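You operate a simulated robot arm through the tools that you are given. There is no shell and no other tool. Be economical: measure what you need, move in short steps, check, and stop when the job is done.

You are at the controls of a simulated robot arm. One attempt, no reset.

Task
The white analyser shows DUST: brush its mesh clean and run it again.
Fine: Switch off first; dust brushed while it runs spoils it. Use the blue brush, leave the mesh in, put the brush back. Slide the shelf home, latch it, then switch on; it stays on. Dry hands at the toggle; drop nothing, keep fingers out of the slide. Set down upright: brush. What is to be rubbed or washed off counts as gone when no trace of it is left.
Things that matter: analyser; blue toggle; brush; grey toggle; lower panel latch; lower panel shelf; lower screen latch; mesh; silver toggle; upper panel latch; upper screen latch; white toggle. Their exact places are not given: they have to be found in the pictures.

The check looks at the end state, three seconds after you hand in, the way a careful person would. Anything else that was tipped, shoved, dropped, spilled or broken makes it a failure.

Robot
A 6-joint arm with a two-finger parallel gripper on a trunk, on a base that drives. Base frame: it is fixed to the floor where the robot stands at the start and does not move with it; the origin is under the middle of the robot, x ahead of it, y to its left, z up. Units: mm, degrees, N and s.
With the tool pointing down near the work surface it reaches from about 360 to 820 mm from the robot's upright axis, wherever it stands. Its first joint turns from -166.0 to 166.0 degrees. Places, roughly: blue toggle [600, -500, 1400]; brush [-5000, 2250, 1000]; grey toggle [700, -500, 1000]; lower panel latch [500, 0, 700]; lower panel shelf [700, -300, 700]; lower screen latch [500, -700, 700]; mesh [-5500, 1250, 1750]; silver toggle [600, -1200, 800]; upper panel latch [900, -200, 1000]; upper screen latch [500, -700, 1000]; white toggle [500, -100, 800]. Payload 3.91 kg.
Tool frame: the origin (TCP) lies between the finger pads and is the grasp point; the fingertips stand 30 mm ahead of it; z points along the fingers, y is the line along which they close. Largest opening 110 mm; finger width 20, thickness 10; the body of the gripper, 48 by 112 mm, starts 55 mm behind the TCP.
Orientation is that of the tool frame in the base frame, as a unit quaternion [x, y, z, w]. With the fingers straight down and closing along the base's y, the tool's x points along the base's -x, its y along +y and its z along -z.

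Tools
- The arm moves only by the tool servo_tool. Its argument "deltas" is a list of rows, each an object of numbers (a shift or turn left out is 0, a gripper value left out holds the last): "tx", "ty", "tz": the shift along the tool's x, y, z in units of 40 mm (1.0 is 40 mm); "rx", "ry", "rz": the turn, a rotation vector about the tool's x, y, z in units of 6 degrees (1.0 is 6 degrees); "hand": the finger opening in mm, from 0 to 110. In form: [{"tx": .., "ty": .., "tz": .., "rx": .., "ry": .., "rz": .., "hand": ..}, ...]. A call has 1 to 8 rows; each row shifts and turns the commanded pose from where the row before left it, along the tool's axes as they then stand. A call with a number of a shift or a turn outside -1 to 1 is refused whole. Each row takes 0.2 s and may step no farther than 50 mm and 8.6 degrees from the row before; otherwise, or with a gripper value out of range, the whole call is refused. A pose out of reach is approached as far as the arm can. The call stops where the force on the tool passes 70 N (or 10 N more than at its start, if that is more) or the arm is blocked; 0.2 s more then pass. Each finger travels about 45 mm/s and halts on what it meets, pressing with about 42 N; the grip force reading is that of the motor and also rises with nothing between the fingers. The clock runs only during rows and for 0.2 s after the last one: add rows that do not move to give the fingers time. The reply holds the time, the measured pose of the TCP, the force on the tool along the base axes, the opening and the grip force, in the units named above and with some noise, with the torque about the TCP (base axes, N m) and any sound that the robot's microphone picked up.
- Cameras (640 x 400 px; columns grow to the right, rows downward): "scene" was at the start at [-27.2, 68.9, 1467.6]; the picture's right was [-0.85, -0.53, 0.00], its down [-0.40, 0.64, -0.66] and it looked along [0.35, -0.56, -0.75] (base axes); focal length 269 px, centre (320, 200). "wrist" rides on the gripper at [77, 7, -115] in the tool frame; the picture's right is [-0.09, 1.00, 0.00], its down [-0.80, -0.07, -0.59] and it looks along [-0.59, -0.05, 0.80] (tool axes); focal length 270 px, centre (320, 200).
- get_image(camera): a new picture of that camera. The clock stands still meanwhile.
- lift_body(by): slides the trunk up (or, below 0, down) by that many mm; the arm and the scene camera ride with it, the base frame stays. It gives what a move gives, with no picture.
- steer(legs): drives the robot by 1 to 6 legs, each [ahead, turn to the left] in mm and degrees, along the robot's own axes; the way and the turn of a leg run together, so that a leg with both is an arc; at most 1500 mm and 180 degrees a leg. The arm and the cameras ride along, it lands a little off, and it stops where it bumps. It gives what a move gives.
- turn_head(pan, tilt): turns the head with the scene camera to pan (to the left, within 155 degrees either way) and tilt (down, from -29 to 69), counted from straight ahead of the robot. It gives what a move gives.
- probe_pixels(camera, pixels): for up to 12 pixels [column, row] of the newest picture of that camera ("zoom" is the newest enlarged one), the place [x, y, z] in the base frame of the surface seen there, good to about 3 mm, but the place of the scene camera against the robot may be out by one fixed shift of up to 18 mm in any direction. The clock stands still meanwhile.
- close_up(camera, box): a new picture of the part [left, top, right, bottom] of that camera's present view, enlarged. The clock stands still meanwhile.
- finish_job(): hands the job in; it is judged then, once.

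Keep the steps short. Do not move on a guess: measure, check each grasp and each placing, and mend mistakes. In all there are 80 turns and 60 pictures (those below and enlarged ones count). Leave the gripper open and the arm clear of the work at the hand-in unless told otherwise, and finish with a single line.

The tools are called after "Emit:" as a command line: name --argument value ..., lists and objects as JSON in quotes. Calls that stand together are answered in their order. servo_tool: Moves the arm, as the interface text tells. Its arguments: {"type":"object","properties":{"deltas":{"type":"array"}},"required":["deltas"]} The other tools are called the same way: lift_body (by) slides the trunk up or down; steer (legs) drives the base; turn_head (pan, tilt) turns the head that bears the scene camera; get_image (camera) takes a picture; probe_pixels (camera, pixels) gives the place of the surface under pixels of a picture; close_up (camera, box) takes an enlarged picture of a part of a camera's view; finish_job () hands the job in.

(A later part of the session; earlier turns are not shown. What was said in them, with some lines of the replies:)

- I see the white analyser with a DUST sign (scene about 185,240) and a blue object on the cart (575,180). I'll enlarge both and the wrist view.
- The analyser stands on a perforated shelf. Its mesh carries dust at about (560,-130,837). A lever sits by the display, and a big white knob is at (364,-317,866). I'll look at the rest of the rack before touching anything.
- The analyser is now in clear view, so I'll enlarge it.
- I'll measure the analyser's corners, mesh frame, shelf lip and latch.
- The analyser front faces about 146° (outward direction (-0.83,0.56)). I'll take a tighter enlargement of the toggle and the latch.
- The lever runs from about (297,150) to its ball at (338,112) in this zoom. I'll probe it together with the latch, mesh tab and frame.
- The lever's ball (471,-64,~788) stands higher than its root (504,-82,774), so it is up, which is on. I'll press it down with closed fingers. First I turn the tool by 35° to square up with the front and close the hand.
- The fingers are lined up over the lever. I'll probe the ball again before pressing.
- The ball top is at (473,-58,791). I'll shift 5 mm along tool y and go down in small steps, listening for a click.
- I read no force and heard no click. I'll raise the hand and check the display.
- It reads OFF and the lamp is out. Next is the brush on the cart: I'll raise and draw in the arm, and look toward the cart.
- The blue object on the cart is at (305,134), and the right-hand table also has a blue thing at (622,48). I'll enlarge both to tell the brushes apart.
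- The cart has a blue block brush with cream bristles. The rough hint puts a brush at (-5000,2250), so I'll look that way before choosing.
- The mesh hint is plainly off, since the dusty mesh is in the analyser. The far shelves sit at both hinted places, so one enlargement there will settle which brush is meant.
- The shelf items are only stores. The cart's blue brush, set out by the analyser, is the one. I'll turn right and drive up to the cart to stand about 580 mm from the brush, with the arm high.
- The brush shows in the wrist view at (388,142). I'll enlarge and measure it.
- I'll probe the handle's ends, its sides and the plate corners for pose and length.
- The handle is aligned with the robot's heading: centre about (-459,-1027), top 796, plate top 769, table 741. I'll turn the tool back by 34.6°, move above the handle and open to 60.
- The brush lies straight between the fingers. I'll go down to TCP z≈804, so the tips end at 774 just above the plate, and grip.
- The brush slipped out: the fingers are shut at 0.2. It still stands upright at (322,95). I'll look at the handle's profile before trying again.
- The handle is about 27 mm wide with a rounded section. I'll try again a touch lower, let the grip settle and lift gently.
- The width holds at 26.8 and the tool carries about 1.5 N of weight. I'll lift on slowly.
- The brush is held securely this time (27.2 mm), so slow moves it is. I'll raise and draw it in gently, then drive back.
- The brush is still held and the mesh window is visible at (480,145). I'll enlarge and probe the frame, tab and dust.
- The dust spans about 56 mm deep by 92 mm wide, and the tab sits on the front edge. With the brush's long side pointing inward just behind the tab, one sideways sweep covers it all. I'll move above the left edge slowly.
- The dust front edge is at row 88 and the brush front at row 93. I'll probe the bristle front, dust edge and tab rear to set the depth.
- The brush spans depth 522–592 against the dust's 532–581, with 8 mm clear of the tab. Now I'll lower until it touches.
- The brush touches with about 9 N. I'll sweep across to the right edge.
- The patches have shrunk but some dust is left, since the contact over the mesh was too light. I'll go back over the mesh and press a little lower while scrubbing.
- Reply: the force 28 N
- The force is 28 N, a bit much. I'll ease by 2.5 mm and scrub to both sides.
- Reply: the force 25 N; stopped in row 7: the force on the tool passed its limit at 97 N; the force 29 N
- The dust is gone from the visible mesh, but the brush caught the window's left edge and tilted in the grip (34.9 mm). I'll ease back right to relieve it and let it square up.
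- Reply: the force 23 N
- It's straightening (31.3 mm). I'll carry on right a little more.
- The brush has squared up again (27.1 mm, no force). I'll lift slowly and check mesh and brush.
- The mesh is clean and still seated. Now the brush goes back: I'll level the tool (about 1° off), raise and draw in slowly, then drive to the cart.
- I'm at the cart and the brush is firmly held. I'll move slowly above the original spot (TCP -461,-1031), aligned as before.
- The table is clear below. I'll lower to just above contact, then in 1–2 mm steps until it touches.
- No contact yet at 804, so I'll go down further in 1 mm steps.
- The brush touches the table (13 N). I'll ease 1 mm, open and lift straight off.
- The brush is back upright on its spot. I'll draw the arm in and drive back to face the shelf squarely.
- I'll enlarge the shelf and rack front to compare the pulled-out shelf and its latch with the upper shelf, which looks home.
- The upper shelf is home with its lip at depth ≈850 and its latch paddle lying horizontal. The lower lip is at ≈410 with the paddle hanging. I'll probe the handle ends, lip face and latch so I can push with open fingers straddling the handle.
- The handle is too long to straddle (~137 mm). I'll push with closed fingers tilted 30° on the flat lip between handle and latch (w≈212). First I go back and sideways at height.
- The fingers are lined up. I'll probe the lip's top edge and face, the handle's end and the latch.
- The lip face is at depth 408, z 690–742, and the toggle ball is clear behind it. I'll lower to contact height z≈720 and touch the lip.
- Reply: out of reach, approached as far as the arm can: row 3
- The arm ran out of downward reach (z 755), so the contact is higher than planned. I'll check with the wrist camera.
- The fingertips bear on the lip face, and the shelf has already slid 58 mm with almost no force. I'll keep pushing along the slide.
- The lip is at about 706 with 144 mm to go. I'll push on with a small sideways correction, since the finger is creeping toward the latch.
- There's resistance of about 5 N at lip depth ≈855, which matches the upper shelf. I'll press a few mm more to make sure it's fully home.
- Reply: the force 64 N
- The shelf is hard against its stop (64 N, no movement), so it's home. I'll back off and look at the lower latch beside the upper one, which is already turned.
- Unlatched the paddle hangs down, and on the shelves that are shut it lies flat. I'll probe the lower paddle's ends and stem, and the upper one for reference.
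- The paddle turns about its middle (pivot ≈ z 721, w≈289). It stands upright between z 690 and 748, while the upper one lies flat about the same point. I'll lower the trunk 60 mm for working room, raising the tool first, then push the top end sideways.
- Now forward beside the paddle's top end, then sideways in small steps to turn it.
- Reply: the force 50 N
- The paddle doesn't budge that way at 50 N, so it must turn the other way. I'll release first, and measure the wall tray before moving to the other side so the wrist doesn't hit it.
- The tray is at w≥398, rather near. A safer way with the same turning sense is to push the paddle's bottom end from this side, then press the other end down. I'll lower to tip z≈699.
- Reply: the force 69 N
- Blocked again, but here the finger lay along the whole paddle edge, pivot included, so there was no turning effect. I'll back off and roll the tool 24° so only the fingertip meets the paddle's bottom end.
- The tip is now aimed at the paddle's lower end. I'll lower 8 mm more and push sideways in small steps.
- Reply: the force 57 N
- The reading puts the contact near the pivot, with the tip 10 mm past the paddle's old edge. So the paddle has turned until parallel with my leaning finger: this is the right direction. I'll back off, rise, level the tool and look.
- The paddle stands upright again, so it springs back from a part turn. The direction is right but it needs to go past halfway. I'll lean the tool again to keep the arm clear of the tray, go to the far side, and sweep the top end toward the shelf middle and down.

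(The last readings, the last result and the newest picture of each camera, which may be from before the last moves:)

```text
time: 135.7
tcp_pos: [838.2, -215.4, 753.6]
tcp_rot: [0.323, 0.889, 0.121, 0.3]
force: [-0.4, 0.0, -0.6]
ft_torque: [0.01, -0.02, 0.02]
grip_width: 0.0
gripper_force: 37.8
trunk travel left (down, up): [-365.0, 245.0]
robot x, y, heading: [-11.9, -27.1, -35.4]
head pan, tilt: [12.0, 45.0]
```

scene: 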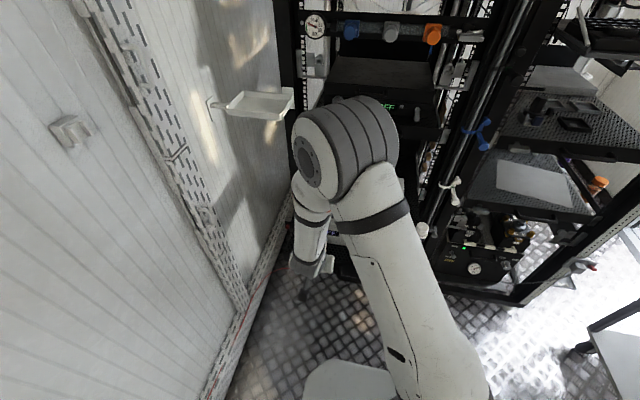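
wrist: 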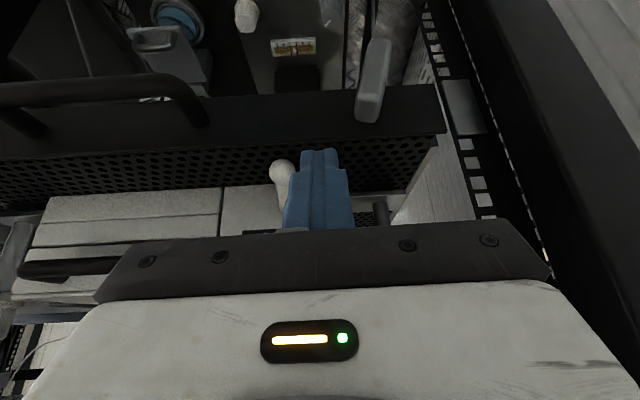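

It's in place on the far side without contact. Now I'll sweep the top end in.

Emit:
servo_tool --deltas '[{"ty": -0.183, "tx": -0.041, "tz": -0.07}, {"ty": -0.183, "tx": -0.041, "tz": -0.07}, {"ty": -0.183, "tx": -0.041, "tz": -0.07}, {"ty": -0.183, "tx": -0.041, "tz": -0.07}, {}]'

```text
time: 136.9
tcp_pos: [820.2, -241.3, 756.2]
tcp_rot: [0.323, 0.889, 0.121, 0.302]
force: [7.5, 11.7, 17.5]
ft_torque: [0.39, -0.38, 0.12]
grip_width: 0.0
gripper_force: 37.1
trunk travel left (down, up): [-365.0, 245.0]
robot x, y, heading: [-16.7, -26.5, -35.7]
head pan, tilt: [12.0, 45.0]
```

It's giving way: 32 mm moved with about 22 N. I'll continue, adding a little downward.

Emit:
servo_tool --deltas '[{"ty": -0.183, "tx": -0.041, "tz": -0.07}, {"ty": -0.224, "tx": 0.0, "tz": 0.0}, {"ty": -0.224, "tx": 0.0, "tz": 0.0}, {"ty": -0.1, "tx": 0.08, "tz": 0.14}, {"ty": -0.05, "tx": 0.057, "tz": 0.1}, {}]'

Emit:
get_image --camera "wrist"

Emit:
probe_pixels --camera "wrist" --pixels '[[345, 130], [355, 120], [365, 115], [375, 110], [385, 105], [395, 100], [350, 140], [360, 130], [375, 125], [390, 120], [400, 140], [380, 140]]'

```text
time: 138.3
tcp_pos: [803.6, -262.8, 748.6]
tcp_rot: [0.323, 0.886, 0.119, 0.311]
force: [-17.1, 3.2, 60.3]
ft_torque: [0.78, -0.57, 0.27]
grip_width: 0.0
gripper_force: 38.0
trunk travel left (down, up): [-365.0, 245.0]
robot x, y, heading: [-12.9, -22.4, -35.9]
head pan, tilt: [12.0, 45.0]
```

```text
4 pictures are left
```

wrist: 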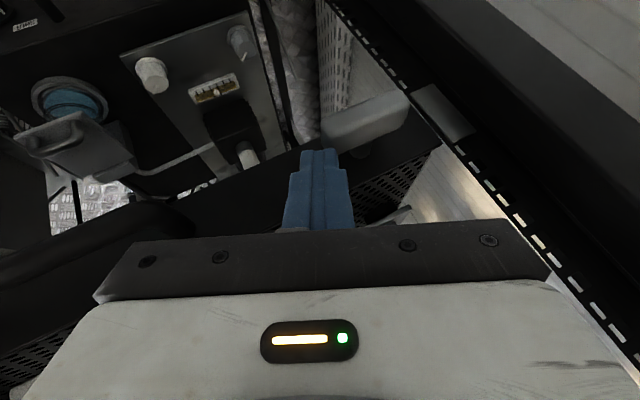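

```text
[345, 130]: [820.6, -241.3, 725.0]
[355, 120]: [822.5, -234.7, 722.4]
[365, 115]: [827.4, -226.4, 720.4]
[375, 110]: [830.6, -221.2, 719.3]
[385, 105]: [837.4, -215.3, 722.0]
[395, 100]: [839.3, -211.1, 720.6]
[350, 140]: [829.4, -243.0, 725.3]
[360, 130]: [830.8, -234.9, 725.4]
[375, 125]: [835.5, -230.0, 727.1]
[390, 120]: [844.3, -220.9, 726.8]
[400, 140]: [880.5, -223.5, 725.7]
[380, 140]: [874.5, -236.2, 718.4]
```

The paddle now lies flat along the lip, like the upper latch. I'll release upward, level the tool, step back and open the hand to look at the toggle.

Emit:
servo_tool --deltas '[{"tx": -0.309, "tz": -0.534, "ty": 0.275}, {"tx": -0.309, "tz": -0.534, "ty": 0.275}, {"tx": -0.309, "tz": -0.534, "ty": 0.275}, {"rx": 0.866, "rz": -0.5}, {"rx": 0.866, "rz": -0.5}, {"rx": 0.866, "rz": -0.5}, {"rx": 0.866, "rz": -0.5}, {"tz": -0.25, "tx": 0.433, "ty": -0.6, "hand": 60}]'

Emit:
servo_tool --deltas '[{"tz": -0.25, "tx": 0.433}, {"tz": -0.125, "tx": 0.217}, {}]'

Emit:
get_image --camera "wrist"

```text
time: 140.1
tcp_pos: [775.5, -271.6, 815.7]
tcp_rot: [0.278, 0.925, -0.075, 0.248]
force: [0.6, 0.9, -1.3]
ft_torque: [-0.02, -0.03, -0.01]
grip_width: 32.5
gripper_force: 0.0
trunk travel left (down, up): [-365.0, 245.0]
robot x, y, heading: [-12.3, -25.2, -35.7]
head pan, tilt: [12.0, 45.0]
```

```text
time: 140.9
tcp_pos: [749.2, -254.6, 814.4]
tcp_rot: [0.279, 0.925, -0.075, 0.247]
force: [0.3, 0.3, 0.3]
ft_torque: [0.0, 0.01, -0.03]
grip_width: 60.1
gripper_force: 0.1
trunk travel left (down, up): [-365.0, 245.0]
robot x, y, heading: [-14.7, -24.2, -35.7]
head pan, tilt: [12.0, 45.0]
```

```text
3 pictures are left
```

wrist: 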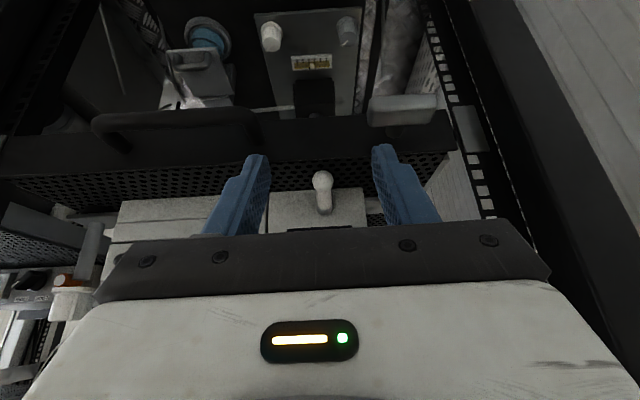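

The latch stays flat at (403,110). The toggle ball sits at (322,180) between the fingers. I'll probe it.

Emit:
probe_pixels --camera "wrist" --pixels '[[322, 174], [322, 180], [322, 186], [314, 180], [330, 180], [324, 200], [325, 212], [345, 205], [322, 150], [322, 162], [403, 108], [350, 180]]'

```text
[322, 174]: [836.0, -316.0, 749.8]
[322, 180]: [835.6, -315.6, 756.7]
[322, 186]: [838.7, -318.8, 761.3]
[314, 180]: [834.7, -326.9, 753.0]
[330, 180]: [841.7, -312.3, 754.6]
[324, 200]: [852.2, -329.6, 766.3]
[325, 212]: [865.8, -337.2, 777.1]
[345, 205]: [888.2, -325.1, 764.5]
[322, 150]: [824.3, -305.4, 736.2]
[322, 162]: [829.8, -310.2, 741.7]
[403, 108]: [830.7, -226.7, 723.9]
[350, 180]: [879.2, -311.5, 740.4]
```

The ball centre is about (842,-319,754) and the shelf about z 741, too close to get a finger under. Instead I'll grip the ball lightly from the sides and lift it. First forward, then down around it.

Emit:
servo_tool --deltas '[{"tz": 0.43, "tx": -0.745, "ty": -0.07}, {"tz": 0.43, "tx": -0.745}, {"tz": 0.43, "tx": -0.745}, {}, {"tz": 0.411, "tx": 0.2375}, {"tz": 0.3, "tx": 0.173}, {"tz": 0.111, "tx": 0.064}, {}]'

```text
time: 142.7
tcp_pos: [834.0, -314.8, 775.5]
tcp_rot: [0.279, 0.925, -0.074, 0.248]
force: [0.0, -0.1, 0.0]
ft_torque: [-0.01, 0.0, 0.01]
grip_width: 60.1
gripper_force: 0.1
trunk travel left (down, up): [-365.0, 245.0]
robot x, y, heading: [-9.6, -23.3, -35.8]
head pan, tilt: [12.0, 45.0]
```

In place without contact. I'll close on the ball.

Emit:
servo_tool --deltas '[{"hand": 8}, {}, {}, {}, {}]'

```text
time: 143.9
tcp_pos: [834.5, -314.3, 776.2]
tcp_rot: [0.278, 0.925, -0.074, 0.248]
force: [0.7, -0.5, -0.1]
ft_torque: [0.04, -0.02, -0.01]
grip_width: 21.2
gripper_force: 44.9
trunk travel left (down, up): [-365.0, 245.0]
robot x, y, heading: [-13.1, -23.7, -35.6]
head pan, tilt: [12.0, 45.0]
```

The ball is gripped (21.2 mm). I'll lift straight up gently.

Emit:
servo_tool --deltas '[{"tz": -0.13, "tx": -0.075}, {"tz": -0.13, "tx": -0.075}, {"tz": -0.13, "tx": -0.075}, {"tz": -0.13, "tx": -0.075}, {"tz": -0.13, "tx": -0.075}, {"tz": -0.05, "tx": -0.03}, {}]'

```text
time: 145.5
tcp_pos: [834.8, -313.8, 808.4]
tcp_rot: [0.278, 0.925, -0.074, 0.249]
force: [0.8, -0.1, -0.7]
ft_torque: [-0.01, 0.0, 0.0]
grip_width: 8.0
gripper_force: 0.0
trunk travel left (down, up): [-365.0, 245.0]
robot x, y, heading: [-12.0, -22.4, -36.0]
head pan, tilt: [12.0, 45.0]
```

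The fingers have slipped off. I'll step back and check whether the lever is up.

Emit:
servo_tool --deltas '[{"tz": -0.215, "tx": 0.373}, {"tz": -0.43, "tx": 0.745, "hand": 60}, {"tz": -0.43, "tx": 0.745}, {"tz": -0.215, "tx": 0.373}, {}]'

Emit:
get_image --camera "wrist"

Emit:
probe_pixels --camera "wrist" --pixels '[[322, 174], [322, 180], [322, 186], [322, 192], [322, 198], [324, 204], [325, 212], [322, 168], [322, 220]]'

```text
time: 146.7
tcp_pos: [748.8, -255.6, 809.4]
tcp_rot: [0.279, 0.925, -0.074, 0.248]
force: [0.3, 0.4, 0.3]
ft_torque: [0.01, 0.01, 0.01]
grip_width: 60.1
gripper_force: 0.1
trunk travel left (down, up): [-365.0, 245.0]
robot x, y, heading: [-12.2, -24.7, -36.1]
head pan, tilt: [12.0, 45.0]
```

```text
2 pictures are left
```

wrist: 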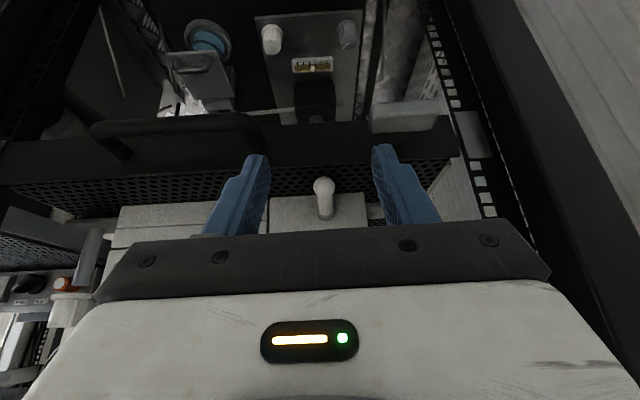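

```text
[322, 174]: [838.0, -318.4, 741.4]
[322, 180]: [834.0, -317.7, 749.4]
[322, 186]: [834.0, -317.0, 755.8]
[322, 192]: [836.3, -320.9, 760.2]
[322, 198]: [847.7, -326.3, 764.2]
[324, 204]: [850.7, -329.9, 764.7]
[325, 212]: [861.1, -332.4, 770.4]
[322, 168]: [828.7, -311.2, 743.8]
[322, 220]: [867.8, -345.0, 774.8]
```

The lever is still down, because the grip was only 4 mm deep at the tips. I'll tilt the tool to 70° so the pads reach well past the ball, then grip again. The tilt is done here at a safe distance.

Emit:
servo_tool --deltas '[{"ry": -0.953}, {"ry": -0.953}, {"ry": -0.953}, {"ry": -0.953}, {"ry": -0.953}, {"ry": -0.953}, {"ry": -0.953}, {}]'

Emit:
servo_tool --deltas '[{"tz": 0.137, "tx": 0.376}, {"tz": 0.739, "tx": -0.269, "ty": -0.035}, {"tz": 0.739, "tx": -0.269}, {"tz": 0.739, "tx": -0.269}, {}]'

```text
time: 148.5
tcp_pos: [748.5, -255.9, 808.5]
tcp_rot: [0.236, 0.784, -0.165, 0.55]
force: [-0.3, 0.5, -0.1]
ft_torque: [-0.04, -0.03, -0.03]
grip_width: 59.9
gripper_force: 0.0
trunk travel left (down, up): [-365.0, 245.0]
robot x, y, heading: [-6.2, -27.8, -35.7]
head pan, tilt: [12.0, 45.0]
```

```text
time: 149.7
tcp_pos: [828.2, -311.5, 791.8]
tcp_rot: [0.237, 0.784, -0.166, 0.549]
force: [-0.4, -0.4, -0.5]
ft_torque: [0.05, 0.01, -0.02]
grip_width: 60.0
gripper_force: 0.2
trunk travel left (down, up): [-365.0, 245.0]
robot x, y, heading: [-15.2, -20.4, -35.8]
head pan, tilt: [12.0, 45.0]
```

Pose reached. I'll lower 29 mm around the ball, watching the force, then close.

Emit:
servo_tool --deltas '[{"tz": 0.0855, "tx": 0.235}, {"tz": 0.0855, "tx": 0.235}, {"tz": 0.043, "tx": 0.118}, {"tz": 0.034, "tx": 0.094}, {}]'

Emit:
servo_tool --deltas '[{"hand": 4}, {}, {}, {}, {}, {}]'

```text
time: 150.9
tcp_pos: [828.1, -310.4, 761.7]
tcp_rot: [0.237, 0.783, -0.166, 0.55]
force: [0.2, 0.0, 0.5]
ft_torque: [0.01, -0.01, -0.01]
grip_width: 59.5
gripper_force: 0.0
trunk travel left (down, up): [-365.0, 245.0]
robot x, y, heading: [-10.5, -23.0, -35.6]
head pan, tilt: [12.0, 45.0]
```

```text
time: 152.3
tcp_pos: [827.1, -310.6, 762.9]
tcp_rot: [0.235, 0.785, -0.164, 0.55]
force: [4.1, 3.8, 0.9]
ft_torque: [0.03, -0.04, 0.12]
grip_width: 20.7
gripper_force: 44.7
trunk travel left (down, up): [-365.0, 245.0]
robot x, y, heading: [-16.0, -23.8, -35.7]
head pan, tilt: [12.0, 45.0]
```

Gripped deep on the ball (20.7 mm). I'll lift slowly along the lever's arc.

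Emit:
servo_tool --deltas '[{"tz": -0.079, "tx": -0.0935}, {"tz": -0.079, "tx": -0.0935}, {}]'

Emit:
servo_tool --deltas '[{"tz": -0.079, "tx": -0.0935}, {"tz": -0.043, "tx": -0.1175}, {"tz": -0.043, "tx": -0.1175}, {}]'

```text
time: 153.1
tcp_pos: [825.3, -307.9, 763.0]
tcp_rot: [0.236, 0.788, -0.165, 0.544]
force: [6.8, 3.7, -28.8]
ft_torque: [0.92, 1.22, 0.15]
grip_width: 21.0
gripper_force: 45.0
trunk travel left (down, up): [-365.0, 245.0]
robot x, y, heading: [-11.7, -22.0, -35.5]
head pan, tilt: [12.0, 45.0]
```

```text
time: 154.1
tcp_pos: [823.3, -308.5, 788.7]
tcp_rot: [0.236, 0.783, -0.165, 0.552]
force: [-1.1, 1.3, 0.4]
ft_torque: [0.0, 0.01, 0.02]
grip_width: 3.7
gripper_force: 0.1
trunk travel left (down, up): [-365.0, 245.0]
robot x, y, heading: [-10.4, -25.3, -35.7]
head pan, tilt: [12.0, 45.0]
```

The grip slipped again after about 30 N. The pads need fuller contact: I'll tilt to 80° so the ball sits near the pad middle, then pull along the lever's arc (up and outward), reading force at each step.

Emit:
servo_tool --deltas '[{"hand": 60, "tz": -0.043, "tx": -0.1175}, {"ry": -0.833}, {"ry": -0.833}, {}, {"tz": 0.335, "tx": -0.059, "ty": 0.04}, {"tz": 0.068, "tx": 0.38}, {"tz": 0.068, "tx": 0.38}, {"tz": 0.02, "tx": 0.12}]'

Emit:
servo_tool --deltas '[{"hand": 0}, {}, {}, {}, {}, {}, {}]'

Emit:
servo_tool --deltas '[{"tz": -0.079, "tx": -0.0965}, {"tz": -0.079, "tx": -0.0965}, {}]'

Emit:
servo_tool --deltas '[{"tz": -0.04, "tx": -0.048}, {}]'

Emit:
servo_tool --deltas '[{"tz": -0.04, "tx": -0.048}, {}]'

Emit:
servo_tool --deltas '[{"tz": -0.04, "tx": -0.048}, {}]'

```text
time: 155.9
tcp_pos: [835.7, -313.5, 756.1]
tcp_rot: [0.221, 0.733, -0.185, 0.616]
force: [-0.3, 0.6, -0.1]
ft_torque: [0.0, -0.01, 0.02]
grip_width: 60.1
gripper_force: 0.0
trunk travel left (down, up): [-365.0, 245.0]
robot x, y, heading: [-10.3, -20.5, -35.7]
head pan, tilt: [12.0, 45.0]
```

```text
time: 157.5
tcp_pos: [835.0, -314.1, 756.0]
tcp_rot: [0.223, 0.733, -0.186, 0.616]
force: [-9.1, -9.9, -1.1]
ft_torque: [-0.05, 0.06, -0.14]
grip_width: 21.0
gripper_force: 44.7
trunk travel left (down, up): [-365.0, 245.0]
robot x, y, heading: [-11.2, -24.2, -36.1]
head pan, tilt: [12.0, 45.0]
```

```text
time: 158.3
tcp_pos: [832.5, -312.3, 759.3]
tcp_rot: [0.222, 0.737, -0.184, 0.612]
force: [12.8, -19.8, -19.3]
ft_torque: [0.52, 0.84, -0.07]
grip_width: 20.7
gripper_force: 45.2
trunk travel left (down, up): [-365.0, 245.0]
robot x, y, heading: [-11.5, -21.8, -35.5]
head pan, tilt: [12.0, 45.0]
```

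```text
time: 158.9
tcp_pos: [830.8, -312.0, 762.6]
tcp_rot: [0.221, 0.736, -0.184, 0.613]
force: [6.8, -18.3, -24.5]
ft_torque: [0.58, 0.95, -0.08]
grip_width: 21.1
gripper_force: 44.7
trunk travel left (down, up): [-365.0, 245.0]
robot x, y, heading: [-12.7, -24.4, -35.8]
head pan, tilt: [12.0, 45.0]
```

```text
time: 159.5
tcp_pos: [829.8, -311.4, 764.4]
tcp_rot: [0.222, 0.735, -0.185, 0.613]
force: [-0.4, -18.4, -25.9]
ft_torque: [0.58, 1.04, -0.17]
grip_width: 20.9
gripper_force: 45.0
trunk travel left (down, up): [-365.0, 245.0]
robot x, y, heading: [-14.3, -24.2, -35.7]
head pan, tilt: [12.0, 45.0]
```

```text
time: 160.1
tcp_pos: [830.7, -311.6, 767.5]
tcp_rot: [0.222, 0.734, -0.185, 0.614]
force: [4.2, -20.8, -23.4]
ft_torque: [0.51, 1.01, -0.18]
grip_width: 21.2
gripper_force: 45.1
trunk travel left (down, up): [-365.0, 245.0]
robot x, y, heading: [-11.8, -23.4, -35.6]
head pan, tilt: [12.0, 45.0]
```

The ball is still gripped (21 mm) and has risen about 11 mm with a steady 25 N, so the lever is turning with me. I'll carry on along the arc.

Emit:
servo_tool --deltas '[{"tz": -0.042, "tx": -0.094}, {"tz": -0.042, "tx": -0.094}, {}]'

Emit:
servo_tool --deltas '[{"tz": -0.0174, "tx": -0.0985}, {"tz": -0.0174, "tx": -0.0985}, {}]'

Emit:
servo_tool --deltas '[{"tz": 0.0072, "tx": -0.103}, {"tz": 0.0072, "tx": -0.103}, {}]'

```text
time: 160.9
tcp_pos: [829.3, -304.0, 787.7]
tcp_rot: [0.217, 0.731, -0.184, 0.621]
force: [0.2, 0.6, -0.1]
ft_torque: [-0.03, -0.01, -0.08]
grip_width: 0.0
gripper_force: 37.5
trunk travel left (down, up): [-365.0, 245.0]
robot x, y, heading: [-11.3, -25.2, -35.4]
head pan, tilt: [12.0, 45.0]
```

```text
time: 161.7
tcp_pos: [826.0, -306.9, 788.0]
tcp_rot: [0.22, 0.734, -0.184, 0.616]
force: [0.0, -0.1, -0.5]
ft_torque: [0.02, -0.03, -0.02]
grip_width: 0.0
gripper_force: 37.8
trunk travel left (down, up): [-365.0, 245.0]
robot x, y, heading: [-11.4, -22.3, -35.7]
head pan, tilt: [12.0, 45.0]
```

```text
time: 162.5
tcp_pos: [828.5, -307.8, 795.5]
tcp_rot: [0.221, 0.733, -0.185, 0.616]
force: [-0.2, 1.0, 0.9]
ft_torque: [-0.03, 0.01, -0.04]
grip_width: 0.0
gripper_force: 37.9
trunk travel left (down, up): [-365.0, 245.0]
robot x, y, heading: [-13.0, -25.4, -35.6]
head pan, tilt: [12.0, 45.0]
```

Friction gives out at about 25 N, so I need to lift the lever from below. With the hand rolled 90° and fully open, the lower finger is only 10 mm thick and can slip under the stem behind the ball. I'll back off and reorient in free space.

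Emit:
servo_tool --deltas '[{"tz": -0.739, "tx": 0.13, "hand": 110}, {"tz": -0.739, "tx": 0.13}, {"tz": -0.739, "tx": 0.13}, {"tz": -0.739, "tx": 0.13}, {"ry": -0.833}, {"ry": -0.833}, {"rx": -1}, {"rx": -1}]'

Emit:
servo_tool --deltas '[{"rx": -1}, {"rx": -1}, {"rx": -1}, {"rx": -1}, {"rx": -1}, {"rx": -1.0}, {"rz": 1}, {"rz": 1}]'

Emit:
servo_tool --deltas '[{"rz": 1}, {"rz": 1}, {"rz": 1}, {"rz": 1}, {"rz": 1}, {"rz": 1}, {"rz": 1}, {"rz": 1}]'

Emit:
servo_tool --deltas '[{"rz": 1}, {"rz": 1}, {"rz": 1}, {"rz": 1}, {"rz": 1}, {}]'

```text
time: 164.3
tcp_pos: [742.4, -234.7, 803.9]
tcp_rot: [0.143, 0.693, -0.161, 0.688]
force: [-1.0, -0.9, 0.3]
ft_torque: [0.0, 0.02, 0.06]
grip_width: 109.8
gripper_force: 0.0
out of reach, approached as far as the arm can: row 7, 8
trunk travel left (down, up): [-365.0, 245.0]
robot x, y, heading: [-15.7, -24.5, -35.4]
head pan, tilt: [12.0, 45.0]
```

```text
time: 166.1
tcp_pos: [741.8, -235.9, 802.4]
tcp_rot: [0.144, 0.693, -0.161, 0.688]
force: [-0.5, -0.6, -0.1]
ft_torque: [0.0, 0.04, 0.0]
grip_width: 110.1
gripper_force: 0.0
out of reach, approached as far as the arm can: row 1, 2, 3, 4, 5, 6, 7, 8
trunk travel left (down, up): [-365.0, 245.0]
robot x, y, heading: [-13.2, -19.3, -35.6]
head pan, tilt: [12.0, 45.0]
```

```text
time: 167.9
tcp_pos: [742.6, -235.6, 802.4]
tcp_rot: [0.144, 0.693, -0.161, 0.688]
force: [-0.1, 0.6, 0.6]
ft_torque: [-0.01, 0.01, -0.02]
grip_width: 110.3
gripper_force: 0.0
out of reach, approached as far as the arm can: row 1, 2, 3, 4, 5, 6, 7, 8
trunk travel left (down, up): [-365.0, 245.0]
robot x, y, heading: [-11.8, -24.0, -35.5]
head pan, tilt: [12.0, 45.0]
```

```text
time: 169.3
tcp_pos: [742.7, -235.3, 803.6]
tcp_rot: [0.143, 0.693, -0.16, 0.688]
force: [0.2, -0.2, 0.3]
ft_torque: [0.0, -0.01, 0.02]
grip_width: 110.0
gripper_force: 0.0
out of reach, approached as far as the arm can: row 1, 2, 3, 4, 5
trunk travel left (down, up): [-365.0, 245.0]
robot x, y, heading: [-14.0, -27.9, -36.0]
head pan, tilt: [12.0, 45.0]
```

The wrist can't turn that far at this shoulder height. Lowering the trunk will flatten the forearm. I'll lower it 200 mm (the tool hangs free in front of the rack) and read the pose.

Emit:
lift_body --by -200

Emit:
servo_tool --deltas '[{}]'

Emit:
servo_tool --deltas '[{"rz": 1}, {}]'

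```text
time: 171.4
tcp_pos: [742.5, -235.1, 602.5]
tcp_rot: [0.143, 0.693, -0.16, 0.688]
force: [0.1, 0.3, -0.4]
ft_torque: [-0.03, 0.02, 0.01]
grip_width: 110.1
gripper_force: 0.1
trunk travel left (down, up): [-165.0, 445.0]
robot x, y, heading: [-16.8, -23.8, -35.6]
head pan, tilt: [12.0, 45.0]
```

```text
time: 171.8
tcp_pos: [743.1, -236.2, 603.0]
tcp_rot: [0.144, 0.693, -0.161, 0.688]
force: [0.4, -0.5, 0.2]
ft_torque: [0.02, 0.02, -0.03]
grip_width: 110.1
gripper_force: 0.0
trunk travel left (down, up): [-165.0, 445.0]
robot x, y, heading: [-10.8, -24.5, -35.5]
head pan, tilt: [12.0, 45.0]
```

```text
time: 172.4
tcp_pos: [742.6, -235.9, 601.7]
tcp_rot: [0.144, 0.693, -0.162, 0.688]
force: [-0.2, 0.3, -0.7]
ft_torque: [-0.01, -0.01, -0.01]
grip_width: 110.1
gripper_force: 0.1
out of reach, approached as far as the arm can: row 1
trunk travel left (down, up): [-165.0, 445.0]
robot x, y, heading: [-17.1, -25.8, -35.5]
head pan, tilt: [12.0, 45.0]
```

The command is clamped to the reached pose, so I'll raise the tool 200 mm first (now in an easier part of its reach), then yaw by 40° and roll by 90°.

Emit:
servo_tool --deltas '[{"tx": -1}, {"tx": -1}, {"tx": -1}, {"tx": -1}, {"tx": -1}, {"rx": -0.9}, {"rx": -0.9}, {"rx": -0.9}]'

Emit:
servo_tool --deltas '[{"rx": -0.9}, {"rx": -0.9}, {"rx": -0.9}, {"rx": -0.9}, {"rx": -0.33}, {"rz": 1}, {"rz": 1}, {"rz": 1}]'

Emit:
servo_tool --deltas '[{"rz": 1}, {"rz": 1}, {"rz": 1}, {"rz": 1}, {"rz": 1}, {"rz": 1}, {"rz": 1}, {"rz": 1}]'

Emit:
servo_tool --deltas '[{"rz": 1}, {"rz": 1}, {"rz": 1}, {"rz": 1}, {}]'

```text
time: 174.2
tcp_pos: [744.0, -232.3, 802.6]
tcp_rot: [0.128, 0.697, -0.145, 0.691]
force: [0.3, -0.2, -0.6]
ft_torque: [-0.02, -0.01, 0.03]
grip_width: 110.1
gripper_force: 0.0
out of reach, approached as far as the arm can: row 6, 7, 8
trunk travel left (down, up): [-165.0, 445.0]
robot x, y, heading: [-11.8, -23.6, -35.6]
head pan, tilt: [12.0, 45.0]
```

```text
time: 176.0
tcp_pos: [764.9, -213.4, 825.6]
tcp_rot: [0.192, 0.688, -0.089, 0.694]
force: [-1.4, -0.6, -0.5]
ft_torque: [0.0, -0.02, -0.02]
grip_width: 109.8
gripper_force: 0.1
out of reach, approached as far as the arm can: row 1, 2, 3, 4, 6, 7, 8
trunk travel left (down, up): [-165.0, 445.0]
robot x, y, heading: [-9.9, -21.8, -35.8]
head pan, tilt: [12.0, 45.0]
```

```text
time: 177.7
tcp_pos: [882.0, -127.4, 954.6]
tcp_rot: [0.436, 0.567, 0.174, 0.677]
force: [-27.9, -9.8, 4.7]
ft_torque: [-0.78, 1.24, -1.16]
grip_width: 110.1
gripper_force: 0.0
out of reach, approached as far as the arm can: row 1, 2, 3, 4, 5, 6, 7, 8
trunk travel left (down, up): [-165.0, 445.0]
robot x, y, heading: [-13.7, -23.5, -35.4]
head pan, tilt: [12.0, 45.0]
stopped in row 8: the force on the tool passed its limit at 157 N (the readings are from after the stop); the commanded pose is now the measured one
```

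```text
time: 178.1
tcp_pos: [884.1, -131.0, 956.6]
tcp_rot: [0.456, 0.555, 0.185, 0.671]
force: [-32.8, -5.4, 3.5]
ft_torque: [-1.21, 1.48, -0.96]
grip_width: 110.0
gripper_force: 0.1
out of reach, approached as far as the arm can: row 1
trunk travel left (down, up): [-165.0, 445.0]
robot x, y, heading: [-11.4, -18.9, -35.9]
head pan, tilt: [12.0, 45.0]
stopped in row 1: the force on the tool passed its limit at 103 N (the readings are from after the stop); the commanded pose is now the measured one
5 turns are left
```

The arm ran astray and touched the rack post, so I'll back straight away from it, return to the known 80° orientation and go back to the standoff in front of the toggle. In the last lift the ball did rise several mm, so a better-placed grip should carry it over.

Emit:
servo_tool --deltas '[{"tz": -0.5}, {"tz": -1}, {"tz": -1}, {"tz": -0.5}, {"rx": 0.211, "ry": 0.0485, "rz": -0.891}, {"rx": 0.211, "ry": 0.0485, "rz": -0.891}, {"rx": 0.211, "ry": 0.0485, "rz": -0.891}, {"rx": 0.211, "ry": 0.0485, "rz": -0.891}]'

Emit:
servo_tool --deltas '[{"rx": 0.211, "ry": 0.0485, "rz": -0.891}, {"rx": 0.211, "ry": 0.0485, "rz": -0.891}, {"rx": 0.211, "ry": 0.0485, "rz": -0.891}, {"rx": 0.211, "ry": 0.0485, "rz": -0.891}, {"rx": 0.211, "ry": 0.0485, "rz": -0.891}, {"rx": 0.211, "ry": 0.0485, "rz": -0.891, "hand": 60}, {}]'

Emit:
servo_tool --deltas '[{"ty": -1}, {"ty": -1}, {"ty": -1}, {"ty": -1}, {"tx": 0.99, "tz": 0.175}, {"tx": 0.99, "tz": 0.175}, {"tx": 0.99, "tz": 0.175}, {"tx": 0.99, "tz": 0.175}]'

Emit:
get_image --camera "wrist"

Emit:
probe_pixels --camera "wrist" --pixels '[[320, 200], [320, 190], [320, 180], [325, 170], [315, 170], [320, 210], [330, 190], [310, 190], [340, 200], [300, 200], [320, 160], [320, 150]]'

```text
time: 179.9
tcp_pos: [806.5, -68.2, 991.7]
tcp_rot: [0.371, 0.648, 0.038, 0.665]
force: [0.0, 0.3, 0.4]
ft_torque: [0.01, 0.0, 0.01]
grip_width: 110.3
gripper_force: 0.1
out of reach, approached as far as the arm can: row 1, 2, 3, 4
trunk travel left (down, up): [-165.0, 445.0]
robot x, y, heading: [-14.7, -23.6, -35.8]
head pan, tilt: [12.0, 45.0]
```

```text
time: 181.5
tcp_pos: [806.5, -67.8, 992.2]
tcp_rot: [0.22, 0.736, -0.184, 0.614]
force: [-1.2, 0.4, 0.1]
ft_torque: [0.01, 0.02, 0.01]
grip_width: 59.8
gripper_force: 0.1
trunk travel left (down, up): [-165.0, 445.0]
robot x, y, heading: [-10.1, -25.7, -35.9]
head pan, tilt: [12.0, 45.0]
```

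```text
time: 183.3
tcp_pos: [717.4, -201.2, 833.0]
tcp_rot: [0.22, 0.735, -0.183, 0.615]
force: [-0.1, -0.3, -0.3]
ft_torque: [0.03, 0.01, 0.01]
grip_width: 60.1
gripper_force: 0.0
trunk travel left (down, up): [-165.0, 445.0]
robot x, y, heading: [-12.2, -24.9, -35.8]
head pan, tilt: [12.0, 45.0]
```

```text
1 pictures are left
```

wrist: 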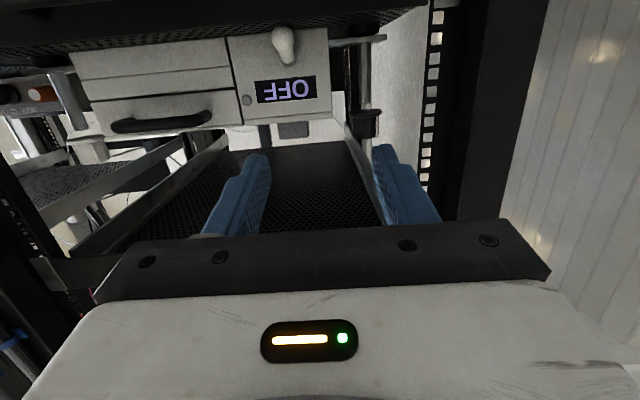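

```text
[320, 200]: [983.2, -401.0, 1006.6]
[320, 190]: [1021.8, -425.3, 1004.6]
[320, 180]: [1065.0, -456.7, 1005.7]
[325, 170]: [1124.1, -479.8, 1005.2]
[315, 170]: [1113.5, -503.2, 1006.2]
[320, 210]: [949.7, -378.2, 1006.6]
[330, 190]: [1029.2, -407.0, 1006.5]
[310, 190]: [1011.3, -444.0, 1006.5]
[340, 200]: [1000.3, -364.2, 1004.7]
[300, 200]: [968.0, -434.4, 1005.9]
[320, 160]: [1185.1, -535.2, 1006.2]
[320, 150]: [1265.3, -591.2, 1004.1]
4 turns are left
```

The analyser is OFF, the view is clear and I'm at the standoff. I'll grip the ball again, and this time let the hand swing with the lever while pulling mostly upward so no friction is wasted.

Emit:
servo_tool --deltas '[{"tz": 0.094, "tx": 0.53, "ty": -0.38}, {"tz": 0.094, "tx": 0.53, "ty": -0.38}, {"tz": 0.97, "tx": -0.171}, {"tz": 0.97, "tx": -0.171}, {"tz": 0.97, "tx": -0.171}, {"tz": 0.97, "tx": -0.171}, {"tz": 0.074, "tx": 0.42}, {"tz": 0.074, "tx": 0.417}]'

Emit:
servo_tool --deltas '[{"hand": 0}, {}, {}, {}, {}, {}, {}]'

Emit:
servo_tool --deltas '[{"tz": -0.059, "tx": -0.117}, {"tz": -0.046, "tx": -0.119, "ry": 0.6}, {"tz": -0.042, "tx": -0.119, "ry": 0.9}, {"tz": -0.041, "tx": -0.118, "ry": 0.9}, {}]'

Emit:
servo_tool --deltas '[{"tz": -0.052, "tx": -0.114, "ry": 0.9}, {"tz": -0.0625, "tx": -0.108, "ry": 0.9}, {}]'

Emit:
servo_tool --deltas '[{"tz": -0.072, "tx": -0.102, "ry": 0.9}, {"tz": -0.062, "tx": -0.111}, {}]'

```text
time: 185.1
tcp_pos: [833.2, -313.7, 755.5]
tcp_rot: [0.219, 0.735, -0.182, 0.615]
force: [2.0, -0.8, 4.7]
ft_torque: [-0.21, -0.04, 0.08]
grip_width: 59.8
gripper_force: 0.0
trunk travel left (down, up): [-165.0, 445.0]
robot x, y, heading: [-9.6, -23.3, -35.9]
head pan, tilt: [12.0, 45.0]
```

```text
time: 186.7
tcp_pos: [833.0, -312.4, 755.1]
tcp_rot: [0.22, 0.734, -0.184, 0.615]
force: [6.1, -1.8, 10.1]
ft_torque: [-0.2, -0.27, 0.1]
grip_width: 20.9
gripper_force: 44.7
trunk travel left (down, up): [-165.0, 445.0]
robot x, y, heading: [-17.0, -21.3, -35.8]
head pan, tilt: [12.0, 45.0]
```

```text
time: 187.9
tcp_pos: [831.1, -311.2, 766.7]
tcp_rot: [0.241, 0.809, -0.154, 0.514]
force: [10.5, -0.1, -15.4]
ft_torque: [0.48, 0.51, 0.09]
grip_width: 20.9
gripper_force: 44.7
trunk travel left (down, up): [-165.0, 445.0]
robot x, y, heading: [-15.6, -22.5, -35.9]
head pan, tilt: [12.0, 45.0]
```

```text
time: 188.7
tcp_pos: [831.7, -312.5, 776.7]
tcp_rot: [0.255, 0.853, -0.131, 0.435]
force: [7.2, 5.9, -27.0]
ft_torque: [0.71, 1.01, 0.07]
grip_width: 21.1
gripper_force: 45.2
trunk travel left (down, up): [-165.0, 445.0]
robot x, y, heading: [-15.7, -21.7, -35.9]
head pan, tilt: [12.0, 45.0]
```

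```text
time: 189.5
tcp_pos: [832.6, -312.6, 785.7]
tcp_rot: [0.26, 0.873, -0.119, 0.395]
force: [9.1, 3.3, -29.0]
ft_torque: [0.65, 0.88, 0.06]
grip_width: 21.0
gripper_force: 44.9
trunk travel left (down, up): [-165.0, 445.0]
robot x, y, heading: [-14.4, -22.4, -35.8]
head pan, tilt: [12.0, 45.0]
3 turns are left
```

Still gripped at 21.0 mm and the hand has risen 30 mm, so the lever is near mid-travel. I'll carry on up past centre, then open, step back, tilt to the view that shows the display, and take the last picture.

Emit:
servo_tool --deltas '[{"tz": -0.0825, "tx": -0.094, "ry": 0.9}, {"tz": -0.0908, "tx": -0.0859, "ry": 0.5}, {}]'

Emit:
servo_tool --deltas '[{"tz": -0.095, "tx": -0.081, "ry": 0.4}, {"tz": -0.098, "tx": -0.078, "ry": 0.4}, {"tz": -0.05, "tx": -0.038}, {}]'

Emit:
servo_tool --deltas '[{"hand": 60}, {}, {}, {}, {"tz": -0.3, "tx": 0.4}, {"tz": -0.6, "tx": 0.79}, {"tz": -0.6, "tx": 0.79}, {"tz": -0.6, "tx": 0.79}]'

Emit:
servo_tool --deltas '[{"ry": -0.95}, {"ry": -0.95}, {"ry": -0.95}, {"ry": -0.95}, {"ry": -0.95}, {"ry": -0.95}, {"ry": -0.9}, {}]'

Emit:
get_image --camera "wrist"

```text
time: 190.3
tcp_pos: [834.4, -313.6, 796.4]
tcp_rot: [0.268, 0.9, -0.099, 0.33]
force: [29.6, -5.8, -25.4]
ft_torque: [0.25, 0.07, 0.06]
grip_width: 21.1
gripper_force: 45.3
trunk travel left (down, up): [-165.0, 445.0]
robot x, y, heading: [-12.0, -25.3, -35.7]
head pan, tilt: [12.0, 45.0]
```

```text
time: 191.3
tcp_pos: [833.9, -314.5, 802.8]
tcp_rot: [0.271, 0.914, -0.088, 0.289]
force: [15.2, 1.3, -37.8]
ft_torque: [0.11, -0.18, 0.09]
grip_width: 21.0
gripper_force: 44.9
trunk travel left (down, up): [-165.0, 445.0]
robot x, y, heading: [-10.9, -23.4, -36.0]
head pan, tilt: [12.0, 45.0]
```

```text
time: 193.1
tcp_pos: [714.5, -235.5, 816.0]
tcp_rot: [0.272, 0.911, -0.088, 0.296]
force: [0.2, 0.7, -0.4]
ft_torque: [0.0, -0.01, -0.02]
grip_width: 60.1
gripper_force: 0.0
trunk travel left (down, up): [-165.0, 445.0]
robot x, y, heading: [-13.2, -21.3, -35.7]
head pan, tilt: [12.0, 45.0]
```

```text
time: 194.9
tcp_pos: [714.9, -235.5, 818.0]
tcp_rot: [0.227, 0.758, -0.175, 0.587]
force: [0.3, -1.1, 0.1]
ft_torque: [0.03, -0.03, 0.0]
grip_width: 60.0
gripper_force: 0.1
trunk travel left (down, up): [-165.0, 445.0]
robot x, y, heading: [-15.1, -25.0, -35.7]
head pan, tilt: [12.0, 45.0]
```

```text
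0 pictures are left
2 turns are left
```

wrist: 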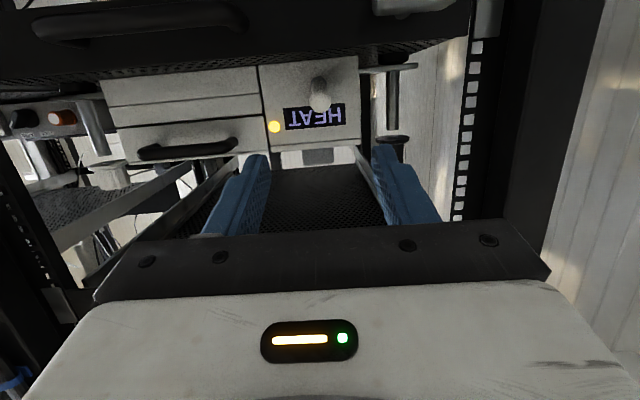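

The display reads HEAT with an amber lamp: the analyser is on and warming up, with no DUST sign, and the lever is up. I'll open the hand, draw back clear and let some time pass.

Emit:
servo_tool --deltas '[{"hand": 110, "tz": -0.9, "tx": 0.15}, {"tz": -0.9, "tx": 0.15}, {"tz": -0.9, "tx": 0.15}, {}, {}, {}, {}, {}]'

Emit:
servo_tool --deltas '[{}, {}, {}, {}, {}, {}, {}, {}]'

Emit:
servo_tool --deltas '[{}, {}, {}, {}, {}, {}, {}, {}]'

Emit:
servo_tool --deltas '[{}, {}, {}, {}, {}, {}, {}, {}]'

Emit:
servo_tool --deltas '[{}, {}, {}, {}, {}, {}, {}, {}]'

Emit:
servo_tool --deltas '[{}, {}, {}, {}, {}, {}, {}, {}]'

```text
time: 196.7
tcp_pos: [622.1, -176.1, 826.9]
tcp_rot: [0.227, 0.758, -0.176, 0.586]
force: [0.3, -0.7, 0.7]
ft_torque: [0.0, 0.03, -0.01]
grip_width: 109.9
gripper_force: 0.0
trunk travel left (down, up): [-165.0, 445.0]
robot x, y, heading: [-15.6, -23.2, -35.9]
head pan, tilt: [12.0, 45.0]
```

```text
time: 198.5
tcp_pos: [623.1, -177.1, 827.3]
tcp_rot: [0.226, 0.757, -0.175, 0.587]
force: [0.6, 0.0, 0.5]
ft_torque: [-0.01, 0.0, 0.01]
grip_width: 109.7
gripper_force: 0.0
trunk travel left (down, up): [-165.0, 445.0]
robot x, y, heading: [-13.3, -22.3, -35.8]
head pan, tilt: [12.0, 45.0]
```

```text
time: 200.3
tcp_pos: [621.5, -175.9, 827.4]
tcp_rot: [0.227, 0.758, -0.175, 0.587]
force: [-0.1, 0.1, -0.2]
ft_torque: [-0.01, 0.0, 0.01]
grip_width: 110.1
gripper_force: 0.0
trunk travel left (down, up): [-165.0, 445.0]
robot x, y, heading: [-13.2, -24.5, -35.9]
head pan, tilt: [12.0, 45.0]
```

```text
time: 202.1
tcp_pos: [623.0, -175.5, 825.8]
tcp_rot: [0.226, 0.758, -0.175, 0.586]
force: [0.6, 0.9, -0.4]
ft_torque: [-0.01, 0.01, 0.0]
grip_width: 110.2
gripper_force: 0.1
trunk travel left (down, up): [-165.0, 445.0]
robot x, y, heading: [-13.5, -21.3, -36.1]
head pan, tilt: [12.0, 45.0]
```

```text
time: 203.9
tcp_pos: [622.1, -176.7, 826.7]
tcp_rot: [0.227, 0.758, -0.175, 0.586]
force: [1.0, 0.6, -0.5]
ft_torque: [0.0, -0.01, 0.01]
grip_width: 110.0
gripper_force: 0.0
trunk travel left (down, up): [-165.0, 445.0]
robot x, y, heading: [-14.2, -23.4, -35.9]
head pan, tilt: [12.0, 45.0]
```

```text
time: 205.7
tcp_pos: [622.7, -175.9, 827.8]
tcp_rot: [0.226, 0.757, -0.175, 0.587]
force: [-0.3, -1.0, 0.1]
ft_torque: [0.0, 0.06, 0.0]
grip_width: 110.3
gripper_force: 0.0
trunk travel left (down, up): [-165.0, 445.0]
robot x, y, heading: [-11.3, -28.5, -35.9]
head pan, tilt: [12.0, 45.0]
1 turns are left
```

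The arm is clear and the gripper is open. The mesh is clean and in place, the brush is back, the shelf is home and latched, and the analyser is on, so I'm handing in.

Emit:
finish_job

```text
The job is handed in.
```

The mesh is brushed clean and still in place, the brush is back upright on the cart, the shelf is home and latched, and the analyser is on (last seen showing HEAT, not DUST), though the hand struck the rack post once along the way, peaking at 157 N, and I did not check the post afterwards.
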